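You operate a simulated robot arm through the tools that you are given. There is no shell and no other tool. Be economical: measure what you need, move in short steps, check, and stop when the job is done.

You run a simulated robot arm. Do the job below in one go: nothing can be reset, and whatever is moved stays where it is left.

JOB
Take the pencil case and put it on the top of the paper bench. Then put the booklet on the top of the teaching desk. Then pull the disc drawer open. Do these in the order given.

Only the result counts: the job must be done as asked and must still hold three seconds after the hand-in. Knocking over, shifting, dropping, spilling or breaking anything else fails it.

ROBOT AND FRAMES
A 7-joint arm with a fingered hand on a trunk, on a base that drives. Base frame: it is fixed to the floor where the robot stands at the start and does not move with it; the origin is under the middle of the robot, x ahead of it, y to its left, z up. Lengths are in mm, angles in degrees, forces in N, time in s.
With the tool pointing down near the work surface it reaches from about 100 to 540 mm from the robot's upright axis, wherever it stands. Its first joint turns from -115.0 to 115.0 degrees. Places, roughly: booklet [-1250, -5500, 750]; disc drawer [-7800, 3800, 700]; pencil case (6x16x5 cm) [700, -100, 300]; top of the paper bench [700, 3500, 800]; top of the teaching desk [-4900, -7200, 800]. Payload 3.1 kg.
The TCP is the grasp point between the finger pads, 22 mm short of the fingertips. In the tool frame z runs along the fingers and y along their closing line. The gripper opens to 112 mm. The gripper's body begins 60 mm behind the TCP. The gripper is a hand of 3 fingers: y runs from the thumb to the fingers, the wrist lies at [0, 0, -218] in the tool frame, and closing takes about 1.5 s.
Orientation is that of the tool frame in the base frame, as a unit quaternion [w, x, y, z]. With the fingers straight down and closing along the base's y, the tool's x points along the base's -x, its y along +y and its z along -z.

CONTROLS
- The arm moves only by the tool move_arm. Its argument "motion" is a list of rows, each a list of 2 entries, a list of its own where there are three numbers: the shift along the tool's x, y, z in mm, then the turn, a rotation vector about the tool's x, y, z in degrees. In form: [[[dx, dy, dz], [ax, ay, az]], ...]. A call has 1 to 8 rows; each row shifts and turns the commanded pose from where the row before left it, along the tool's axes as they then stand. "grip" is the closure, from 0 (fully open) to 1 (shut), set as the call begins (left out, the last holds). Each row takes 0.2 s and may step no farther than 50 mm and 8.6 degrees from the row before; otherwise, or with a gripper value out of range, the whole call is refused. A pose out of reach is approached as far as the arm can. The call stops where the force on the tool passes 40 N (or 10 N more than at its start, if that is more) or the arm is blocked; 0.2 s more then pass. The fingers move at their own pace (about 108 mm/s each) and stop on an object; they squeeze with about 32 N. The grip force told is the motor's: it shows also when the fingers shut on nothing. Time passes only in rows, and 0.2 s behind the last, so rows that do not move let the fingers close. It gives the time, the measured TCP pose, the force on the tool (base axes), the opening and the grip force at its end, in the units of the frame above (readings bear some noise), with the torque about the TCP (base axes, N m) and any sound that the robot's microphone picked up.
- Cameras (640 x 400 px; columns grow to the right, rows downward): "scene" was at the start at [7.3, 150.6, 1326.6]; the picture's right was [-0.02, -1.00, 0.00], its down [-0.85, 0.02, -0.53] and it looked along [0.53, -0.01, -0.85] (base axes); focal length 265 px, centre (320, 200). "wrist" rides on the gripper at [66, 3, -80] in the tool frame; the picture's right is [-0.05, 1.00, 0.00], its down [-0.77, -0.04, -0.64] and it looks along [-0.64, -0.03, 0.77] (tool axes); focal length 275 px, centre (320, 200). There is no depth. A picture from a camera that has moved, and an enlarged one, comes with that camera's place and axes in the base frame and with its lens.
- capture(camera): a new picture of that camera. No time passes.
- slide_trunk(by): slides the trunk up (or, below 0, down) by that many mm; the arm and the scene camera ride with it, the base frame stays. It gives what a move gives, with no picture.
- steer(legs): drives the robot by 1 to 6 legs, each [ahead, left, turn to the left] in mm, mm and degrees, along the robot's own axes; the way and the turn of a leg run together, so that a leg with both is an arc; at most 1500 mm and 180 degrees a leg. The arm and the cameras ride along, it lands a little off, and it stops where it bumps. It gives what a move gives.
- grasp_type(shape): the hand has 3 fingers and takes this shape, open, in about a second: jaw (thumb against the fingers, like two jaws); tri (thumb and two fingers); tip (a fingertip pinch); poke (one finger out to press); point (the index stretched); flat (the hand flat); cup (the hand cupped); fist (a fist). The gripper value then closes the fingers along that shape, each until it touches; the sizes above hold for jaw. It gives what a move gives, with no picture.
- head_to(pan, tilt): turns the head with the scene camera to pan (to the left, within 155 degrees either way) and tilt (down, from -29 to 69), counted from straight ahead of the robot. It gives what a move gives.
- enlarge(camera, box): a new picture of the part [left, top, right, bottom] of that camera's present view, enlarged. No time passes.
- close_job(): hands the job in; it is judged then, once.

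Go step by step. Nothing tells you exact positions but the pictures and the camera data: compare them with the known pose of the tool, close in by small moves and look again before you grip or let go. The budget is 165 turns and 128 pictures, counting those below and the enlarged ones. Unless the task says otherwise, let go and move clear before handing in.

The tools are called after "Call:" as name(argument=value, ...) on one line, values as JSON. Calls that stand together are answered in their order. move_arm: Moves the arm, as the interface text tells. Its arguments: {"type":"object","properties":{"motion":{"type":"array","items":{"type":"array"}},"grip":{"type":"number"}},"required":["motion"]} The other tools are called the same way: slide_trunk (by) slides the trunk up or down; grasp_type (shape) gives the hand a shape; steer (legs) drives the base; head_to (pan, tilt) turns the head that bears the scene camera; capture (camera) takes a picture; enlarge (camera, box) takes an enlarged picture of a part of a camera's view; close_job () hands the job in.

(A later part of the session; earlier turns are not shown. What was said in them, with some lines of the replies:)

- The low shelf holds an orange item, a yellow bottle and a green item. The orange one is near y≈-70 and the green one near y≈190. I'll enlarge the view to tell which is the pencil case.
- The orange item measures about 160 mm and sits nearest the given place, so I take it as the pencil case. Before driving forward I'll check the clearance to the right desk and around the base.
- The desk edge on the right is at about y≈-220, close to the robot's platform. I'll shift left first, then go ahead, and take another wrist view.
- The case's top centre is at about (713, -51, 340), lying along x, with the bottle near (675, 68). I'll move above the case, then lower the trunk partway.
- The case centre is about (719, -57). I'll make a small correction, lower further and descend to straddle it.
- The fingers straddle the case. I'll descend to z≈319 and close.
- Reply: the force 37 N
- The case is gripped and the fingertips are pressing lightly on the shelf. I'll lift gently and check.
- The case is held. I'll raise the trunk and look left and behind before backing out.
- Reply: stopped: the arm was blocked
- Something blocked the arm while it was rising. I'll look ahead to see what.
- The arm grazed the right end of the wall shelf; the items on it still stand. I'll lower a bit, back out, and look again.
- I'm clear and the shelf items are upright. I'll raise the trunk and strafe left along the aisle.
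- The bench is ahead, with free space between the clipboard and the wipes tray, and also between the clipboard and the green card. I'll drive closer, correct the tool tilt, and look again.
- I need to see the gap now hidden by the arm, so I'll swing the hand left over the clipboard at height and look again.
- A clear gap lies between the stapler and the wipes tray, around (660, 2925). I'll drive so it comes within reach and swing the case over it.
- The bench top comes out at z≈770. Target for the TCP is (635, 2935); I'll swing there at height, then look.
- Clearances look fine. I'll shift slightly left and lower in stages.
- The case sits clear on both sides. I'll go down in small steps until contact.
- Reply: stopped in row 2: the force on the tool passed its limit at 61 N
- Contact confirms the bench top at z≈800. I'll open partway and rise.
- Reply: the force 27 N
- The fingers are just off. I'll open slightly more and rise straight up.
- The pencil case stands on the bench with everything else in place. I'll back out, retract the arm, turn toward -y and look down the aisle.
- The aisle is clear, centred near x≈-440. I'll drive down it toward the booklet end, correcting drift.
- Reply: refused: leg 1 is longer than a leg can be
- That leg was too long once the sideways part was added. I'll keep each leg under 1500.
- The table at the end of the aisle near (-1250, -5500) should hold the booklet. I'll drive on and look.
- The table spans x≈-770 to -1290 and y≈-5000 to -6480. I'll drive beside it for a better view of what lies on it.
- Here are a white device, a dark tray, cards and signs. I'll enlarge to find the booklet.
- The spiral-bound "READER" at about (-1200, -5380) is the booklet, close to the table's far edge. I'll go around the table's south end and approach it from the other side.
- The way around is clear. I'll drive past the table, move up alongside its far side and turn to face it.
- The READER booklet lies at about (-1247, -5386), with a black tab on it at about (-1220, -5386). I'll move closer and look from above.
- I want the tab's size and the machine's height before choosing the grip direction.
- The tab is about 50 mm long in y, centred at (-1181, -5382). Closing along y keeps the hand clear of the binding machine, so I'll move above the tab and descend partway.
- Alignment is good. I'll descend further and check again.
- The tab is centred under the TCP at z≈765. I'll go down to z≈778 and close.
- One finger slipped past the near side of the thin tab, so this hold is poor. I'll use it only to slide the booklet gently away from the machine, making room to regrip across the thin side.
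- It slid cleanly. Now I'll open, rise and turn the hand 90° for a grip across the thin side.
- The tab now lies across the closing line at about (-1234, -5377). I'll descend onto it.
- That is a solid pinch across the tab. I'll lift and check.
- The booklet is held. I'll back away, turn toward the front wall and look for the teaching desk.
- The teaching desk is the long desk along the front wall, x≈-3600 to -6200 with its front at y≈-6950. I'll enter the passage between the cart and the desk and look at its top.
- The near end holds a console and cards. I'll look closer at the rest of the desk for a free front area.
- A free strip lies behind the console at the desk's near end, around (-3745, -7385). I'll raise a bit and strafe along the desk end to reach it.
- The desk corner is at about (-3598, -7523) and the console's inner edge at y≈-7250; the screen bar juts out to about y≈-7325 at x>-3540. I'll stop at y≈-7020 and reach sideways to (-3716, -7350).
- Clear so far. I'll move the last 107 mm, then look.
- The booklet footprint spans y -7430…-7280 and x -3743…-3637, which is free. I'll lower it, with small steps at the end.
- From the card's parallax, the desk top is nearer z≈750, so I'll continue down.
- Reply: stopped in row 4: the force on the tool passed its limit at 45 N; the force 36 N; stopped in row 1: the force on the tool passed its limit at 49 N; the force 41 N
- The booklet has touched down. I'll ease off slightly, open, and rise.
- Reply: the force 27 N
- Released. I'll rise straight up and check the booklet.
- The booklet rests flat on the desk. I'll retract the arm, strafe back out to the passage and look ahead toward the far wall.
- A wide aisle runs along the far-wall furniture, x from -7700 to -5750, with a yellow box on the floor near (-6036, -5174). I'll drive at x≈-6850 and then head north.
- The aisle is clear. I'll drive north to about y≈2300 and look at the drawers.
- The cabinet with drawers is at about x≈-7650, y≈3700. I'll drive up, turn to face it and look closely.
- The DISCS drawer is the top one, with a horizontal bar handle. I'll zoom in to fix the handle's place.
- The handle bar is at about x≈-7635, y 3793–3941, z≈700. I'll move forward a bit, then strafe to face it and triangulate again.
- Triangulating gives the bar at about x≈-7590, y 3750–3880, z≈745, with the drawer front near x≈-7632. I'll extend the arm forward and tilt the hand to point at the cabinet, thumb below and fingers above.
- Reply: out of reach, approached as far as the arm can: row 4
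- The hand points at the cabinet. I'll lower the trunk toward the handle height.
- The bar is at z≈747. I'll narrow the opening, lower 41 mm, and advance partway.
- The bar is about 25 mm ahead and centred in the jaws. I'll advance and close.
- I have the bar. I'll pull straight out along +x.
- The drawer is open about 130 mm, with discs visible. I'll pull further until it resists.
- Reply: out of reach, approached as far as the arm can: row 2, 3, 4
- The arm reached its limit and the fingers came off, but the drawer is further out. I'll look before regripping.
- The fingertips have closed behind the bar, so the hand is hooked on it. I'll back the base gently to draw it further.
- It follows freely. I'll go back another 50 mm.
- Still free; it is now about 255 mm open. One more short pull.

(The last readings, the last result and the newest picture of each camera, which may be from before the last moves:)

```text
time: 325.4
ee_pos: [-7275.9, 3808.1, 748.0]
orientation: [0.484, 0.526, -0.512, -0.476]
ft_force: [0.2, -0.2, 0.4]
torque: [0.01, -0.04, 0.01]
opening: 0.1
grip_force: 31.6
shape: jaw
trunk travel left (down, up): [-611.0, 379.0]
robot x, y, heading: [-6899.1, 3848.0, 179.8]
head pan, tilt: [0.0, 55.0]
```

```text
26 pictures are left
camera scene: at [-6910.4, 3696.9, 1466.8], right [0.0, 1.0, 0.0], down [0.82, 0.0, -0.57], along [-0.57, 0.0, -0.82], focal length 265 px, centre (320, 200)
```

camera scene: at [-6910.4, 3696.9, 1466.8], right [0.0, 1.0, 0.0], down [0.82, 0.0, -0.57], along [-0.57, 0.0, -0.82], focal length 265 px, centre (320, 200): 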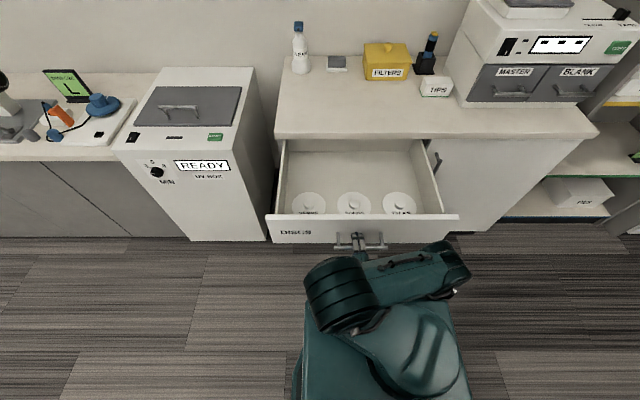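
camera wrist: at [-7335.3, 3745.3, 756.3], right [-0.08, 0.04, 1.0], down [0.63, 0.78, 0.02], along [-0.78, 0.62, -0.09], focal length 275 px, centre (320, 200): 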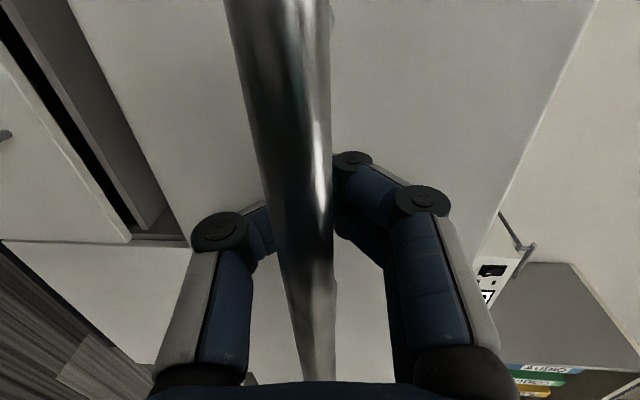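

The drawer is about 300 mm open. I'll open the fingers and check the gap to the cart behind before retreating.

Call:
move_arm(motion=[[[0, 0, 0], [0, 0, 0]], [[0, 0, 0], [0, 0, 0]], [[0, 0, 0], [0, 0, 0]], [[0, 0, 0], [0, 0, 0]]], grip=0.4)

Call:
capture(camera="wrist")

Call:
head_to(pan=-140, tilt=55)

Call:
capture(camera="scene")

```text
time: 326.4
ee_pos: [-7276.9, 3808.9, 747.0]
orientation: [0.484, 0.526, -0.514, -0.475]
ft_force: [0.5, -0.8, -0.6]
torque: [-0.01, 0.04, 0.02]
opening: 66.6
grip_force: 0.2
shape: jaw
trunk travel left (down, up): [-611.0, 379.0]
robot x, y, heading: [-6900.7, 3846.2, 180.0]
head pan, tilt: [0.0, 55.0]
```

```text
25 pictures are left
camera wrist: at [-7195.8, 3744.3, 756.0], right [-0.08, 0.04, 1.0], down [0.62, 0.78, 0.02], along [-0.78, 0.62, -0.09], focal length 275 px, centre (320, 200)
```

wrist: 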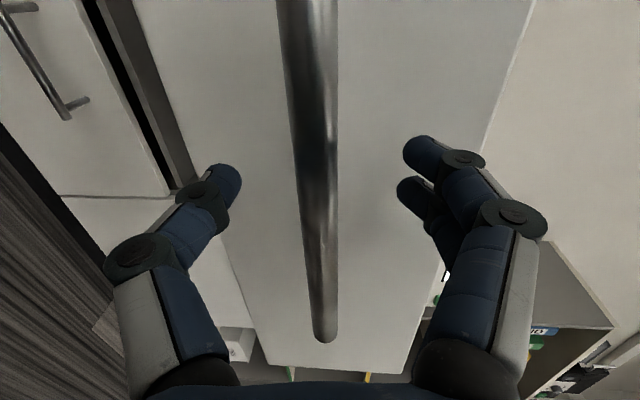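

```text
time: 328.6
ee_pos: [-7275.8, 3808.6, 747.7]
orientation: [0.484, 0.527, -0.513, -0.475]
ft_force: [0.2, -0.3, -0.3]
torque: [0.01, -0.03, 0.01]
opening: 66.7
grip_force: 0.0
shape: jaw
trunk travel left (down, up): [-611.0, 379.0]
robot x, y, heading: [-6899.2, 3851.4, 180.0]
head pan, tilt: [-140.0, 55.0]
```

```text
24 pictures are left
camera scene: at [-6784.5, 3743.1, 1466.8], right [0.64, -0.77, 0.0], down [-0.63, -0.53, -0.57], along [0.44, 0.37, -0.82], focal length 265 px, centre (320, 200)
```

scene: 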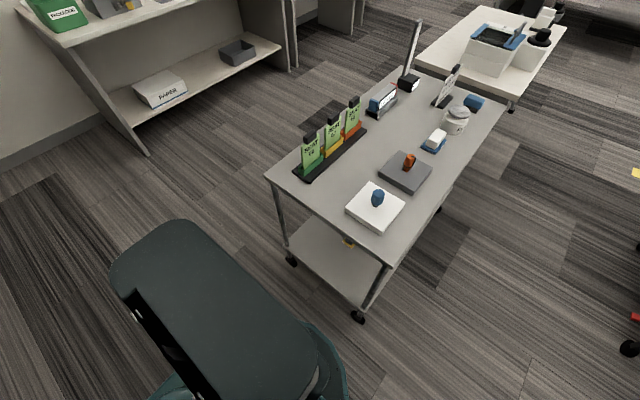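

The gap to the cart is about 260 mm, so a 100 mm retreat is safe.

Call:
steer(legs=[[-100, 0, 0]])

Call:
head_to(pan=0, tilt=50)

Call:
capture(camera="scene")

Call:
capture(camera="wrist")

```text
time: 329.7
ee_pos: [-7177.6, 3809.1, 747.4]
orientation: [0.483, 0.526, -0.513, -0.476]
ft_force: [-0.1, 0.8, 0.7]
torque: [0.01, 0.0, -0.02]
opening: 66.6
grip_force: 0.0
shape: jaw
trunk travel left (down, up): [-611.0, 379.0]
robot x, y, heading: [-6799.7, 3852.3, 179.7]
head pan, tilt: [-140.0, 55.0]
```

```text
time: 331.9
ee_pos: [-7177.9, 3807.6, 748.7]
orientation: [0.483, 0.526, -0.513, -0.476]
ft_force: [-0.2, -0.5, -0.5]
torque: [0.02, -0.02, -0.02]
opening: 66.6
grip_force: 0.0
shape: jaw
trunk travel left (down, up): [-611.0, 379.0]
robot x, y, heading: [-6797.4, 3849.1, 179.9]
head pan, tilt: [0.0, 50.0]
```

```text
23 pictures are left
camera scene: at [-6818.0, 3696.8, 1473.3], right [0.0, 1.0, 0.0], down [0.77, 0.0, -0.64], along [-0.64, 0.0, -0.77], focal length 265 px, centre (320, 200)
```

scene: 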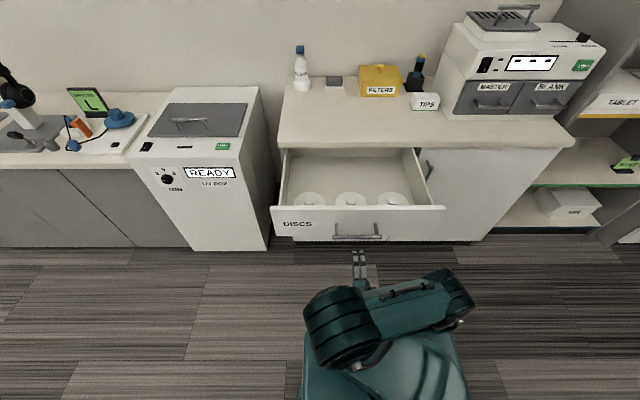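

```text
22 pictures are left
camera wrist: at [-7096.8, 3744.8, 756.0], right [-0.08, 0.04, 1.0], down [0.62, 0.78, 0.02], along [-0.78, 0.62, -0.09], focal length 275 px, centre (320, 200)
```

wrist: 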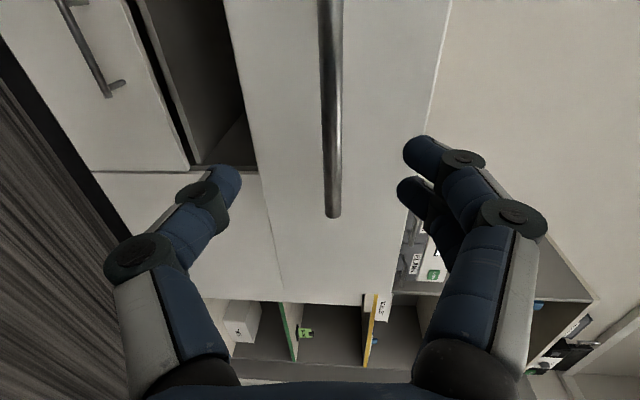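

The drawer stays wide open and the hand is clear of it. All three parts are done in order, so I'm handing in.

Call:
close_job()

```text
The job is handed in.
```

I did all three parts in the order given and handed the job in: the pencil case is on the paper bench, the booklet is on the teaching desk, and the disc drawer is pulled about 300 mm open.

- **Wall shelf bump:** while lifting the pencil case, the arm was blocked, most likely by the end of the wall shelf above it. The items on the shelf were still standing when I looked, and the shelf looked level.
- **Which objects:** two similar cases lay on the low shelf. I took the orange one, which matched the size and place given. For the booklet I took the spiral-bound "READER".
- **Booklet slid first:** I slid the booklet about 50 mm along its own table to get a better grip before lifting it.
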